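You operate a simulated robot arm through the tools that you are given. There is no shell and no other tool. Be economical: measure what you need, move in short steps, check, and stop when the job is done.

Carry out the task below with a simulated robot arm. There is one attempt and no reset: what you move stays moved.

TASK
Take the cork coaster and leave it on the white plate.
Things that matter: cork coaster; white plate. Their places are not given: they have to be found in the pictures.

It is judged by the outcome, as a careful person would: the job done as asked, and still so three seconds after it is handed in. It fails if anything else is knocked over, pushed out of place, dropped, spilled or broken.

THE ROBOT
A 7-joint arm with a two-finger parallel gripper, fixed in place. Base frame: the origin is at the foot of the arm, x ahead of it, y to its left, z up; the work surface is at about z = 0.76. Lengths are in m, angles in degrees, forces in N, time in s.
With the tool pointing down near the work surface it reaches from about 0.2 to 0.68 m from the base axis. Its first joint turns from -66.0 to 66.0 degrees. Payload 2.4 kg.
Tool frame: the origin (TCP) lies between the finger pads and is the grasp point; the fingertips stand 0.03 m ahead of it; z points along the fingers, y is the line along which they close. The gripper opens to 0.094 m. The fingers are 0.028 m wide and 0.01 m thick; the gripper's body (0.05 by 0.096 m) begins 0.055 m behind the TCP.
Orientation is that of the tool frame in the base frame, as a unit quaternion [w, x, y, z]. With the fingers straight down and closing along the base's y, the tool's x points along the base's -x, its y along +y and its z along -z.

THE INTERFACE
- The arm moves only by the tool arm_command. Its argument "commands" is text: rows parted by semicolons, each of 5 numbers parted by spaces: the shift along the base's x, y, z in units of 20 mm (1.0 is 20 mm), then the turn about the base's z in units of 5 degrees (1.0 is 5 degrees), then the opening, from 0 (shut) to 1 (fully open). In form: tx ty tz spin claw; .... A call has 1 to 20 rows; each row shifts and turns the commanded pose from where the row before left it. A call with a number of a shift or a turn outside -1 to 1 is refused whole. A row lasts 0.2 s, in which the tool goes at most 0.05 m and 8.6 degrees; a call with a longer step from one row to the next is refused whole, and so is a gripper value outside its range. A pose out of reach is approached as far as the arm can. The call stops where the force on the tool passes 40 N (or 10 N more than at its start, if that is more) or the arm is blocked; 0.2 s more then pass. The fingers move at their own pace (about 0.153 m/s each) and stop on an object; they squeeze with about 41 N. The grip force told is the motor's: it shows also when the fingers shut on nothing. Time passes only in rows, and 0.2 s behind the last, so rows that do not move let the fingers close. It gives the time, the measured TCP pose, the force on the tool (base axes), the opening and the grip force at its end, in the units of the frame above (readings bear some noise), and new pictures: "show" is both (left out), scene, wrist or none.
- Cameras (640 x 400 px; columns grow to the right, rows downward): "scene" is fixed at [0.0405, 0.4728, 1.4516]; the picture's right is [-0.74, -0.67, 0.00], its down [-0.34, 0.37, -0.87] and it looks along [0.58, -0.64, -0.50] (base axes); focal length 335 px, centre (320, 200). "wrist" rides on the gripper at [-0.037, 0, -0.058] in the tool frame; the picture's right is [0.00, -1.00, 0.00], its down [0.97, 0.00, -0.24] and it looks along [0.24, 0.00, 0.97] (tool axes); focal length 218 px, centre (320, 200).
- pixel_to_xyz(camera, pixels): for up to 12 pixels [column, row] of the newest picture of that camera ("zoom" is the newest enlarged one), the place [x, y, z] in the base frame of the surface seen there, good to about 0.003 m. No time passes.
- zoom(camera, box): a new picture of the part [left, top, right, bottom] of that camera's present view, enlarged. No time passes.
- job_done(): hands the job in; it is judged then, once.

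Work in short steps. Measure before you move; look again where a grasp or a placing could have gone wrong, and mend it. You have 60 turns and 100 pictures in all, the two below and enlarged ones among them. Open the gripper and draw the arm clear of the work before you hand the job in, unless the task says otherwise; then end with one line.

The tools are called after ">>>" by a JSON object that holds its "op" and its "data". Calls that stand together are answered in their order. arm_command: Moves the arm, as the interface text tells. Its arguments: {"type":"object","properties":{"commands":{"type":"string"},"show":{"type":"string","enum":["both","scene","wrist","none"]}},"required":["commands"]} The other tools are called the same way: pixel_to_xyz (camera, pixels) gives the place of the surface under pixels of a picture; zoom (camera, box) takes an enlarged picture of a part of a camera's view; job_done () hands the job in.

At the start:

```text
clock: 0.0
tool_pos: [0.332, -0.2424, 1.026]
orientation: [0.0, -0.001, 1.0, 0.0]
force: [0.5, 1.0, -0.1]
finger_gap: 0.0939
finger_force: 0.1
```

scene: 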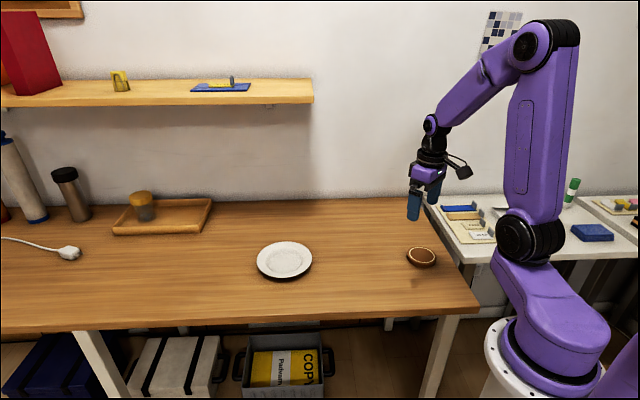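
wrist: 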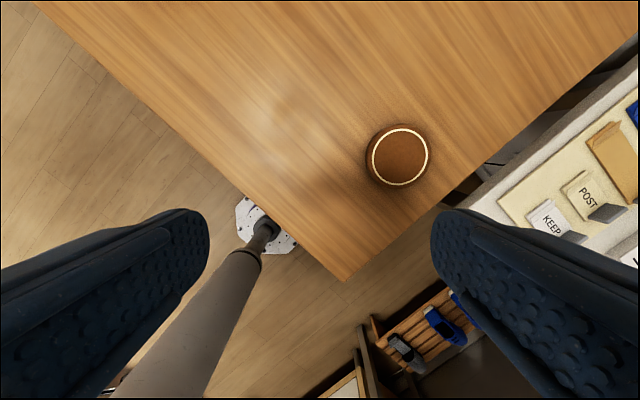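

The coaster candidate is at scene (421,257), wrist (398,157); the plate is at scene (285,260). I'll zoom in and measure both.

>>> {"op": "zoom", "data": {"camera": "scene", "box": [380, 230, 460, 280]}}

>>> {"op": "pixel_to_xyz", "data": {"camera": "wrist", "pixels": [[398, 157], [375, 157], [424, 157], [399, 130], [399, 183], [369, 160], [430, 157], [400, 205], [340, 150]]}}

>>> {"op": "pixel_to_xyz", "data": {"camera": "scene", "pixels": [[285, 258], [260, 258], [310, 258], [285, 243], [285, 277], [421, 258], [421, 250], [285, 295], [407, 255], [436, 258], [421, 264]]}}

>>> {"op": "zoom", "data": {"camera": "scene", "box": [237, 230, 333, 290]}}

```text
8.00 times, centred on (420, 255) of scene
```

zoom: 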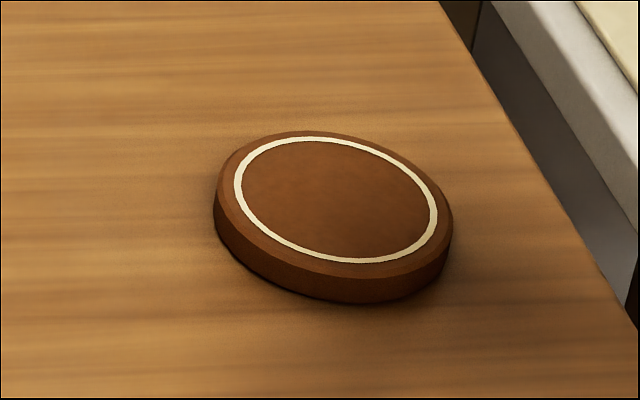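

```text
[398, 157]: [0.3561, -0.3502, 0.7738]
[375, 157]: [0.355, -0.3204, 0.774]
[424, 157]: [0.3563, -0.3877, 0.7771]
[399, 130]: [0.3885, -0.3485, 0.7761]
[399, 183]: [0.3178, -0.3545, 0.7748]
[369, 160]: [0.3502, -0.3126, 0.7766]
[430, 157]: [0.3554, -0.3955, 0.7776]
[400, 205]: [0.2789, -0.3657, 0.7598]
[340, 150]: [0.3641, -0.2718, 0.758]
```

```text
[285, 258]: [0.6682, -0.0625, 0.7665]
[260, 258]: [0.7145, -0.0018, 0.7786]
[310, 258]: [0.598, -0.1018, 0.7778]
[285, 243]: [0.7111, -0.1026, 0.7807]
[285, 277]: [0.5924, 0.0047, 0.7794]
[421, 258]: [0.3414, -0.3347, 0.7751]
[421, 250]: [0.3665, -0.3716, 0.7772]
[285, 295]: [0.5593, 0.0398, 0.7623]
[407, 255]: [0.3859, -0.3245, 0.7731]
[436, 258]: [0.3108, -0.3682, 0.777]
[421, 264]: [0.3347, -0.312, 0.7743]
```

```text
6.67 times, centred on (285, 260) of scene
```

zoom: 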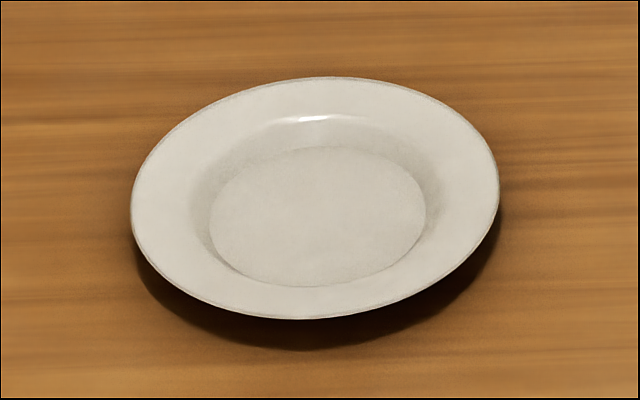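

The coaster's width is close to the gripper's opening, so I'll measure its edges in an enlarged wrist view.

>>> {"op": "zoom", "data": {"camera": "wrist", "box": [350, 112, 446, 202]}}

```text
4.44 times, centred on (398, 157) of wrist
```

zoom: 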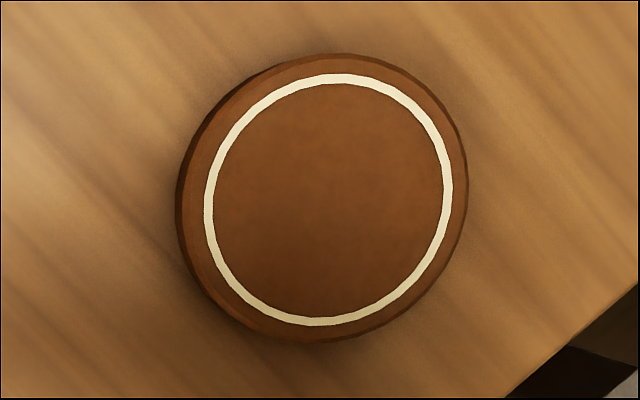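

>>> {"op": "pixel_to_xyz", "data": {"camera": "zoom", "pixels": [[188, 200], [462, 195], [183, 205], [466, 195], [330, 57], [320, 338], [328, 200], [210, 205], [448, 195], [500, 200], [100, 200], [178, 205]]}}

```text
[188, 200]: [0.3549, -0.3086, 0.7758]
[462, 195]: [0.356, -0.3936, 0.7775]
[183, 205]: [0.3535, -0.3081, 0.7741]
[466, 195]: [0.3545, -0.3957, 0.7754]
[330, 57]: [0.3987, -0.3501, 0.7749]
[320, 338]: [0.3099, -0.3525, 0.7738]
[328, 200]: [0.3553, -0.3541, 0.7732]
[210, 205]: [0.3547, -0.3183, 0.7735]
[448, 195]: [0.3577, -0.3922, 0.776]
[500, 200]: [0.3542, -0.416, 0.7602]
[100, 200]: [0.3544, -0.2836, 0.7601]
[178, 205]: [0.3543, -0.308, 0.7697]
```

The coaster is about 88 mm across, centred near (0.3545, -0.352), with its top at about 0.775. The plate is centred near (0.654, -0.050). I'll go above the coaster and stop short to check alignment.

>>> {"op": "arm_command", "data": {"commands": "0.1875 -0.913 -1 0 1;0.1875 -0.913 -1 0 1;0.1875 -0.913 -1 0 1;0.1875 -0.913 -1 0 1;0.1875 -0.913 -1 0 1;0.1875 -0.913 -1 0 1;0 0 -1 0 1;0 0 -1 0 1;0 0 -1 0 1;0 0 0 0 1;0 0 0 0 1"}}

```text
clock: 2.4
tool_pos: [0.3543, -0.3532, 0.8454]
orientation: [0.0, 0.0, 1.0, 0.0]
force: [0.0, 0.5, -0.4]
finger_gap: 0.0941
finger_force: 0.1
```

scene: 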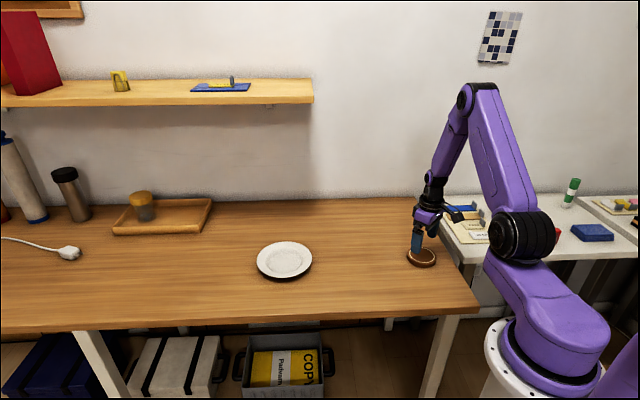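
wrist: 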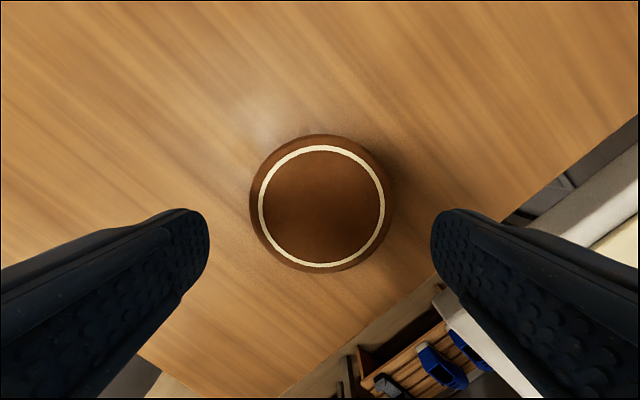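

The coaster appears centred around column 321. I'll measure its edges here.

>>> {"op": "pixel_to_xyz", "data": {"camera": "wrist", "pixels": [[253, 205], [390, 205], [259, 205], [384, 205], [321, 137], [321, 268], [321, 147], [321, 264], [251, 205], [392, 205]]}}

>>> {"op": "zoom", "data": {"camera": "wrist", "box": [240, 150, 400, 250]}}

```text
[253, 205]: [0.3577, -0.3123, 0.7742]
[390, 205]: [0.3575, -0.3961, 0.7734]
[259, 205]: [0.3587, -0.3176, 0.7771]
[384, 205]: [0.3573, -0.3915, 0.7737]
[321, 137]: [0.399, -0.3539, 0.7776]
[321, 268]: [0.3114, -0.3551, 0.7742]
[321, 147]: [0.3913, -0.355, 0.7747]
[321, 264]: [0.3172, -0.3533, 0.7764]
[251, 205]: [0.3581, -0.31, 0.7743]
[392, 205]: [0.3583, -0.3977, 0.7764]
```

```text
4.00 times, centred on (320, 200) of wrist
```

zoom: 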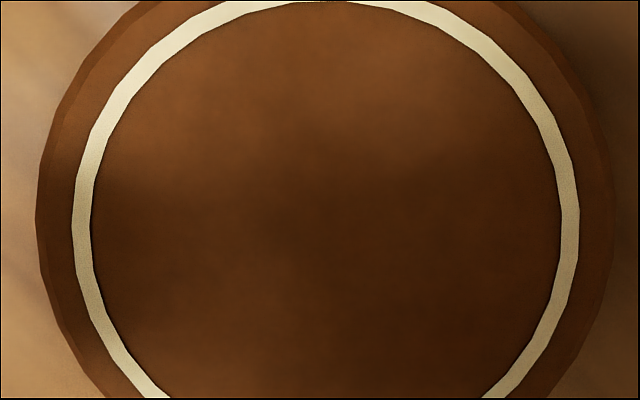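

Outer edges at columns 249–393.5 put the centre about (0.355, -0.354). I'll shift under 1 mm, then descend gently with the gripper fully open.

>>> {"op": "arm_command", "data": {"commands": "0.05 -0.04 0 0 1;0 0 -0.6 0 1;0 0 -0.5 0 1;0 0 -0.3 0 1;0 0 0 0 1", "show": "wrist"}}

```text
clock: 3.6
tool_pos: [0.3586, -0.3545, 0.8183]
orientation: [0.0, 0.0, 1.0, 0.0]
force: [0.4, 0.5, 0.2]
finger_gap: 0.0939
finger_force: 0.0
```

wrist: 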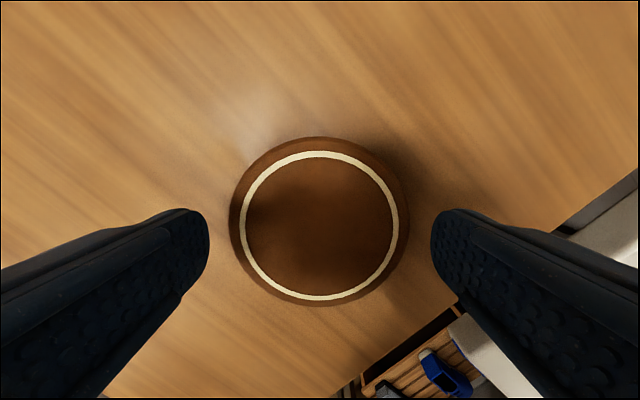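

Columns centre on 319 and the rows match the TCP line, so it is aligned. I'll descend 24 mm to z about 0.794 and check before closing.

>>> {"op": "arm_command", "data": {"commands": "0 0 -0.4 0 1;0 0 -0.4 0 1;0 0 -0.2 0 1;0 0 -0.2 0 1;0 0 0 0 1"}}

```text
clock: 4.8
tool_pos: [0.3557, -0.3539, 0.793]
orientation: [0.0, 0.001, 1.0, 0.001]
force: [0.2, -0.2, -0.2]
finger_gap: 0.0941
finger_force: 0.1
```

scene: 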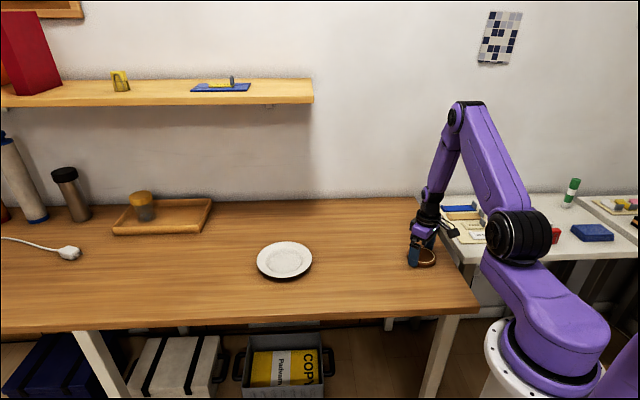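
wrist: 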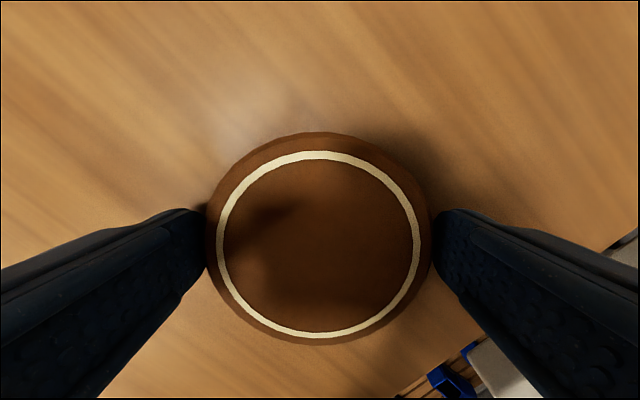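

No contact force, and the fingertips straddle the coaster. I'll close and let the grip settle.

>>> {"op": "arm_command", "data": {"commands": "0 0 0 0 0.5;0 0 0 0 0.5;0 0 0 0 0.5", "show": "wrist"}}

```text
clock: 5.6
tool_pos: [0.3558, -0.3546, 0.7945]
orientation: [0.0, 0.0, 1.0, 0.0]
force: [-1.0, -1.0, -0.2]
finger_gap: 0.0879
finger_force: 41.1
```

wrist: 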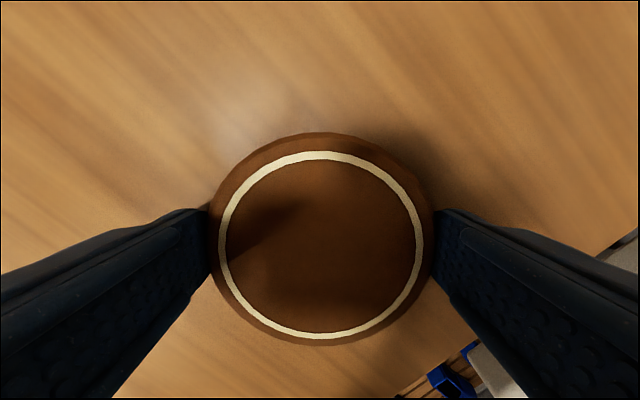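

The grip holds at 0.088 m with 41 N. I'll lift about 8 cm, slowly at first.

>>> {"op": "arm_command", "data": {"commands": "0 0 0.3 0 0.5;0 0 0.5 0 0.5;0 0 0.7 0 0.5;0 0 0.8 0 0.5;0 0 0.9 0 0.5;0 0 0.8 0 0.5;0 0 0 0 0.5"}}

```text
clock: 7.2
tool_pos: [0.3574, -0.3535, 0.8731]
orientation: [0.0, -0.001, 1.0, 0.0]
force: [0.6, 0.8, 0.4]
finger_gap: 0.0879
finger_force: 40.8
```

scene: 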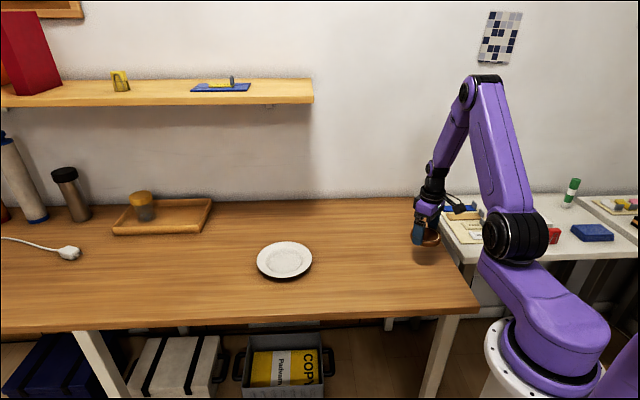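
wrist: 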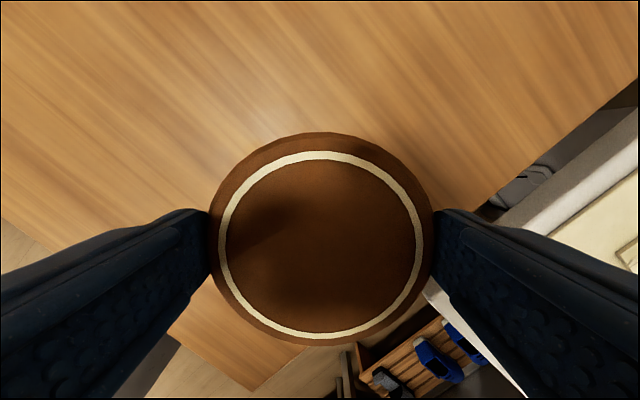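

Coaster lifted. Before travelling I'll measure the plate's rim and well more closely.

>>> {"op": "zoom", "data": {"camera": "scene", "box": [237, 230, 333, 290]}}

>>> {"op": "pixel_to_xyz", "data": {"camera": "zoom", "pixels": [[134, 205], [496, 190], [330, 80], [300, 316], [210, 220], [426, 210], [330, 150], [300, 284], [180, 128], [450, 265], [200, 290], [445, 110]]}}

```text
6.67 times, centred on (285, 260) of scene
```

zoom: 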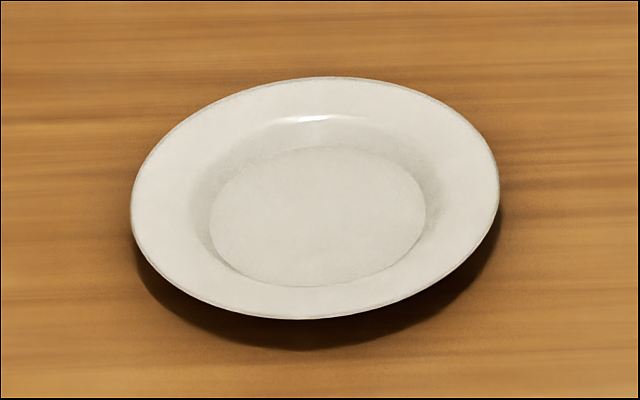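

```text
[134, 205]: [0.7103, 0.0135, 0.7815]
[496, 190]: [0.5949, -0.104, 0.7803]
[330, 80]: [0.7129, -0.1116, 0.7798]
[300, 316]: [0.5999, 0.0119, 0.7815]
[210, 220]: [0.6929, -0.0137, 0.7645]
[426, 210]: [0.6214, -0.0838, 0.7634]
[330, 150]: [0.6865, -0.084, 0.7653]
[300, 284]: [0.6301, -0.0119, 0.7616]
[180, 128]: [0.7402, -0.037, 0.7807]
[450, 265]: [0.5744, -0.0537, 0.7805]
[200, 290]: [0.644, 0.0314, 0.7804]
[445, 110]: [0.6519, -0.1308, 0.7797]
```

Plate centre is about (0.655, -0.048), floor z about 0.764 and rim about 0.780. I'll carry the coaster above it.

>>> {"op": "arm_command", "data": {"commands": "0.4 0.4 0 0 0.5;0.85 0.87 0 0 0.5;0.85 0.87 0 0 0.5;0.85 0.87 0 0 0.5;0.85 0.87 0 0 0.5;0.85 0.87 0 0 0.5;0.85 0.87 0 0 0.5;0.85 0.87 0 0 0.5;0.85 0.87 0 0 0.5;0.85 0.87 0 0 0.5;0.85 0.87 0 0 0.5;0.85 0.87 0 0 0.5;0.85 0.87 0 0 0.5;0.85 0.87 0 0 0.5;0.85 0.87 0 0 0.5;0.85 0.87 0 0 0.5;0.85 0.87 0 0 0.5;0.85 0.87 0 0 0.5;0.125 0.11 0 0 0.5;0 0 0 0 0.5"}}

```text
clock: 11.4
tool_pos: [0.6554, -0.0478, 0.8729]
orientation: [0.0, 0.0, 1.0, 0.0]
force: [1.0, 0.0, -1.5]
finger_gap: 0.0879
finger_force: 40.3
```

scene: 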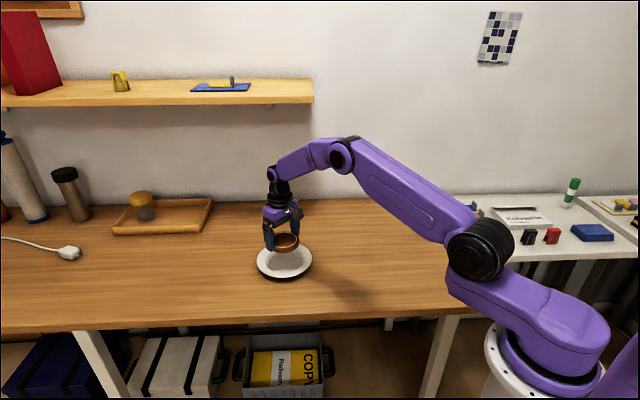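
wrist: 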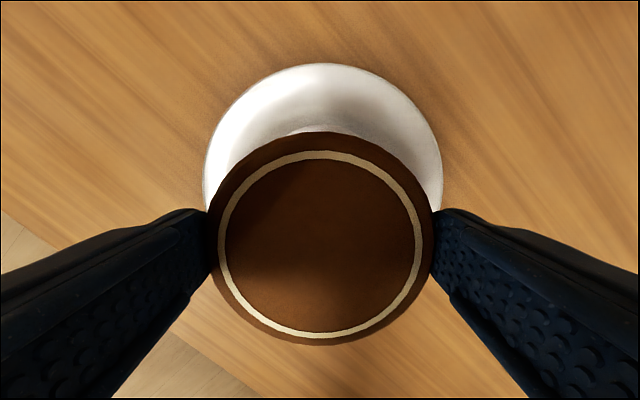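

The plate spans columns 204–442, about 2 mm off in y. I'll check the edges.

>>> {"op": "pixel_to_xyz", "data": {"camera": "wrist", "pixels": [[206, 175], [440, 175], [322, 66], [240, 102], [405, 102], [322, 120], [206, 190], [441, 190]]}}

```text
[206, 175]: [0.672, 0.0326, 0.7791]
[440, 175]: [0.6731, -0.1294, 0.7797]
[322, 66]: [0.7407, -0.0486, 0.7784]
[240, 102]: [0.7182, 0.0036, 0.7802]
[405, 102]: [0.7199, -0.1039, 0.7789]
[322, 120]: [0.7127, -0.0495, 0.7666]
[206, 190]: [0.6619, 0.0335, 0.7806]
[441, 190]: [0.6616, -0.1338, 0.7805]
```

Plate centre refines to (0.657, -0.0495). I'll nudge over and lower in stages to just above the rim.

>>> {"op": "arm_command", "data": {"commands": "0.07 -0.08 0 0 0.5;0 0 -0.8 0 0.5;0 0 -0.8 0 0.5;0 0 -0.6 0 0.5;0 0 -0.4 0 0.5;0 0 0 0 0.5"}}

>>> {"op": "zoom", "data": {"camera": "scene", "box": [237, 210, 333, 290]}}

```text
clock: 12.8
tool_pos: [0.6569, -0.0509, 0.8216]
orientation: [0.0, 0.0, 1.0, 0.0]
force: [-0.8, 0.4, 0.0]
finger_gap: 0.088
finger_force: 41.0
```

scene: 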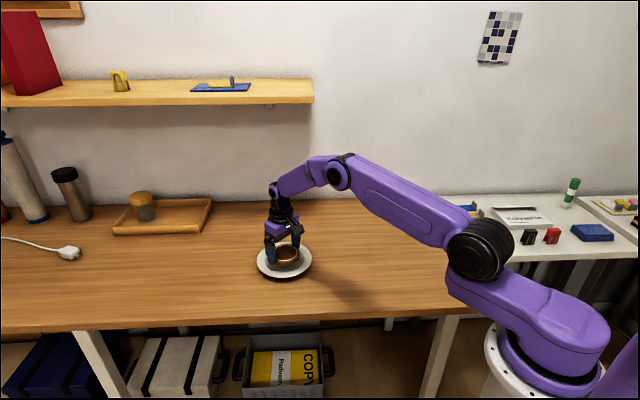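
wrist: 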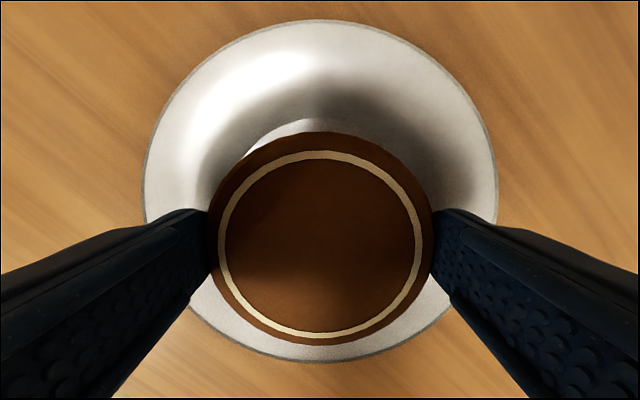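

```text
5.00 times, centred on (285, 250) of scene
```

zoom: 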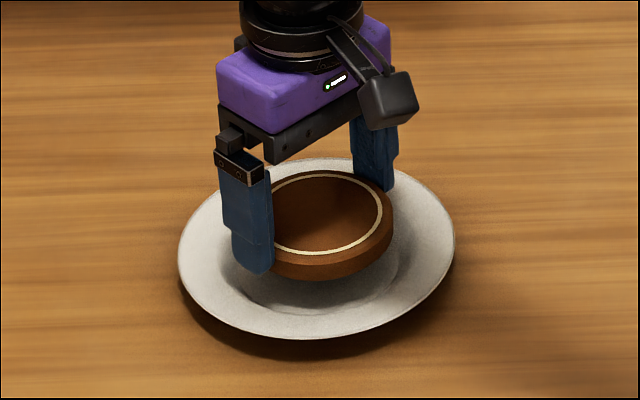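

The coaster is centred over the well. I'll lower 18 mm in small steps, watching the force.

>>> {"op": "arm_command", "data": {"commands": "0 0 -0.3 0 0.5;0 0 -0.3 0 0.5;0 0 -0.2 0 0.5;0 0 -0.1 0 0.5;0 0 0 0 0.5", "show": "wrist"}}

>>> {"op": "zoom", "data": {"camera": "scene", "box": [237, 210, 333, 290]}}

```text
clock: 13.7
tool_pos: [0.6592, -0.0495, 0.8103]
orientation: [0.004, 0.0, 1.0, 0.0]
force: [-0.9, 0.9, 6.1]
finger_gap: 0.0882
finger_force: 40.4
stopped in row 4: the force on the tool passed its limit (the readings are from after the stop); the commanded pose is now the measured one
```

wrist: 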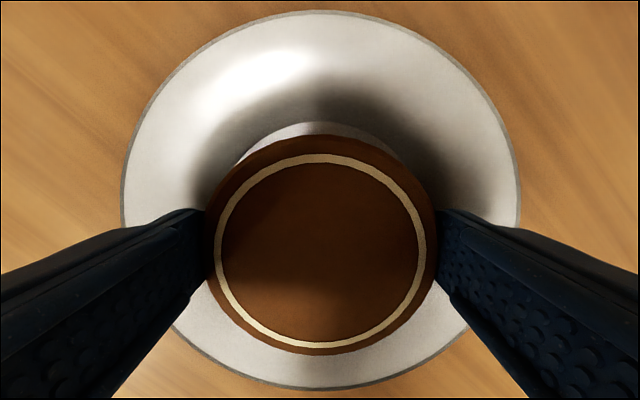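

```text
5.00 times, centred on (285, 250) of scene
```

zoom: 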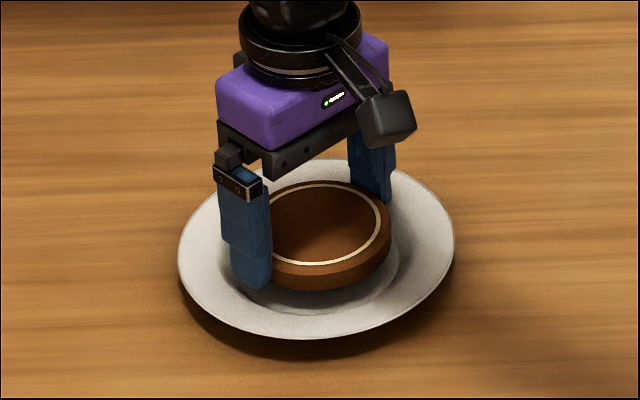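

Contact stopped the descent early and tilted the coaster slightly; the plate hasn't moved. I'll measure the coaster and rim to find out which side touches.

>>> {"op": "pixel_to_xyz", "data": {"camera": "wrist", "pixels": [[320, 13], [320, 386], [124, 200], [517, 200], [320, 150], [320, 345], [230, 245], [410, 245], [320, 128], [320, 250], [188, 330], [452, 335]]}}

```text
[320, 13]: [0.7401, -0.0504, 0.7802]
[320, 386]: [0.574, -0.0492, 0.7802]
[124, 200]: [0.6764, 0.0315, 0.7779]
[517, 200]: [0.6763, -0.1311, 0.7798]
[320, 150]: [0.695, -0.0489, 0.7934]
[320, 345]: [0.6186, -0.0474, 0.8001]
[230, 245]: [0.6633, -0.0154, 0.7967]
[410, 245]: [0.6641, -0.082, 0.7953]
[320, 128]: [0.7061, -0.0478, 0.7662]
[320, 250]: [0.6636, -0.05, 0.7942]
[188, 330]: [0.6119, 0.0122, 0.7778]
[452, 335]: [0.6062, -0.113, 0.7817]
```

The coaster is centred (ring midpoint x 0.657, y -0.049) and pressing lightly on the plate at about 6 N. It has been pushed up a little in the grip, so pressing further isn't useful. I'll open here.

>>> {"op": "arm_command", "data": {"commands": "0 0 0 0 1;0 0 0 0 1;0 0 0 0 1", "show": "wrist"}}

>>> {"op": "zoom", "data": {"camera": "scene", "box": [237, 210, 333, 290]}}

```text
clock: 14.5
tool_pos: [0.6606, -0.0502, 0.8108]
orientation: [0.004, 0.0, 1.0, 0.0]
force: [1.6, -4.1, 8.0]
finger_gap: 0.0928
finger_force: 0.0
```

wrist: 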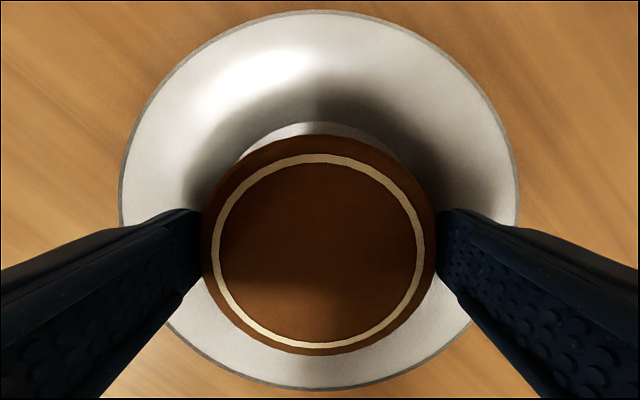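

```text
5.00 times, centred on (285, 250) of scene
```

zoom: 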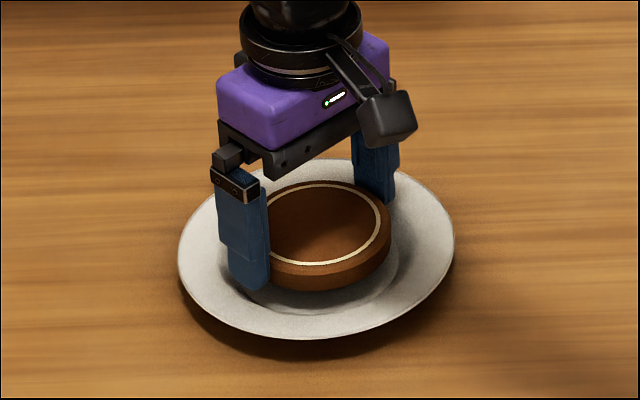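

Fingers are open and the coaster is at rest on the plate. I'll raise slowly and check it stays.

>>> {"op": "arm_command", "data": {"commands": "0 0 0.1 0 1;0 0 0.15 0 1;0 0 0.2 0 1;0 0 0.3 0 1;0 0 0.5 0 1;0 0 0.5 0 1;0 0 0 0 1"}}

>>> {"op": "zoom", "data": {"camera": "scene", "box": [237, 210, 333, 290]}}

```text
clock: 16.1
tool_pos: [0.6597, -0.0505, 0.8443]
orientation: [0.004, 0.0, 1.0, 0.0]
force: [0.6, -0.1, 0.2]
finger_gap: 0.0939
finger_force: 0.1
```

scene: 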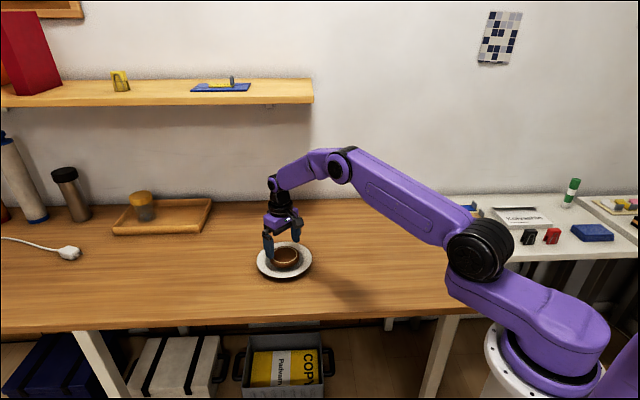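
wrist: 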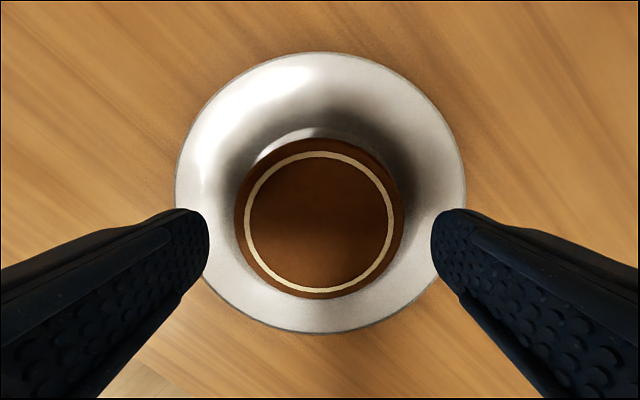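

```text
5.00 times, centred on (285, 250) of scene
```

zoom: 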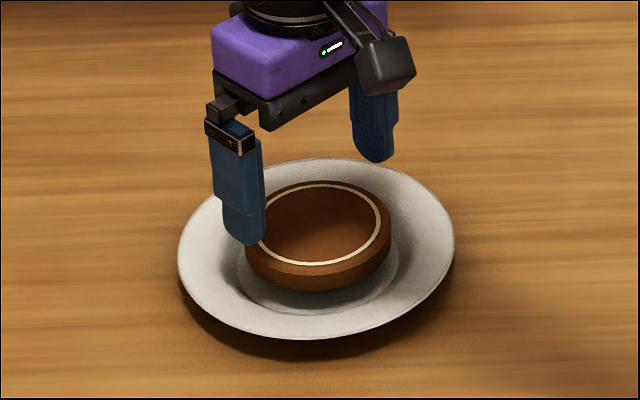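

The coaster stays in the plate and the plate hasn't moved. I'll draw the arm up and back, then check.

>>> {"op": "arm_command", "data": {"commands": "0 0 1 0 1;0 0 1 0 1;0 0 1 0 1;0 0 1 0 1;0 0 1 0 1;-1 -0.5 1 0 1;-1 -0.5 1 0 1;-1 -0.5 0.5 0 1;-1 -0.5 0 0 1;-1 -0.5 0 0 1;-1 -0.5 0 0 1;-1 -0.5 0 0 1;-1 -0.5 0 0 1;-1 -0.5 0 0 1;-1 -0.5 0 0 1;0 0 0 0 1", "show": "scene"}}

>>> {"op": "zoom", "data": {"camera": "scene", "box": [237, 220, 333, 290]}}

>>> {"op": "pixel_to_xyz", "data": {"camera": "scene", "pixels": [[286, 256], [276, 256], [297, 256], [286, 249], [286, 262], [260, 258], [310, 258]]}}

```text
clock: 19.5
tool_pos: [0.4598, -0.1506, 0.9935]
orientation: [0.004, 0.0, 1.0, 0.0]
force: [0.2, 0.0, -0.1]
finger_gap: 0.0939
finger_force: 0.0
```

scene: 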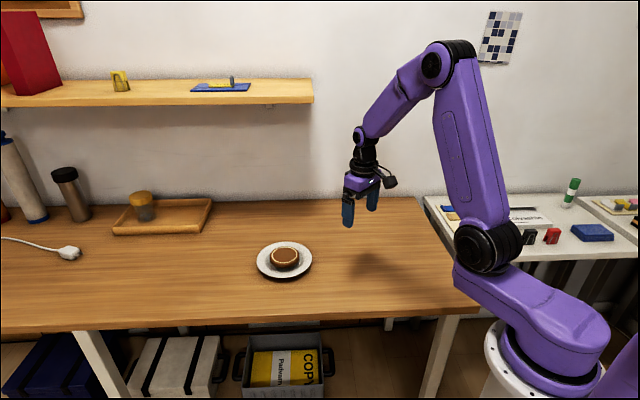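

```text
5.71 times, centred on (285, 255) of scene
```

zoom: 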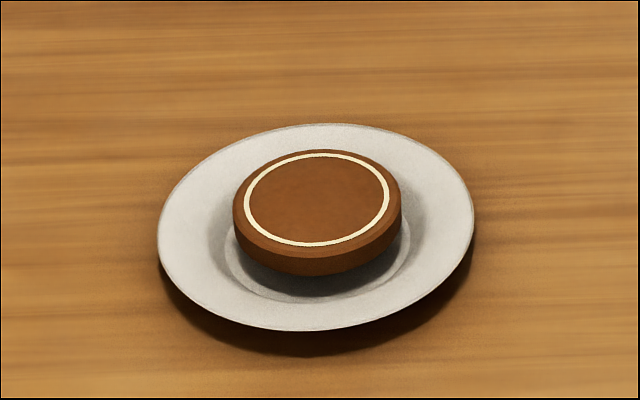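

```text
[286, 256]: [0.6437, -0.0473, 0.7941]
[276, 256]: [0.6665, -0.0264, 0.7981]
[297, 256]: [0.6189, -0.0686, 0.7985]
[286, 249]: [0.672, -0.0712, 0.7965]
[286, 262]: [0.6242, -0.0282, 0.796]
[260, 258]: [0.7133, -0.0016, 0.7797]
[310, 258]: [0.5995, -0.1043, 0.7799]
```

The coaster lies level and centred on the plate, the plate is where it was, and nothing else has moved. The arm is clear, so I'm handing in.

>>> {"op": "job_done", "data": {}}

```text
The job is handed in.
```

The cork coaster is resting level and centred on the white plate; I saw no sign that the plate or anything else moved, and the gripper is open with the arm drawn clear.
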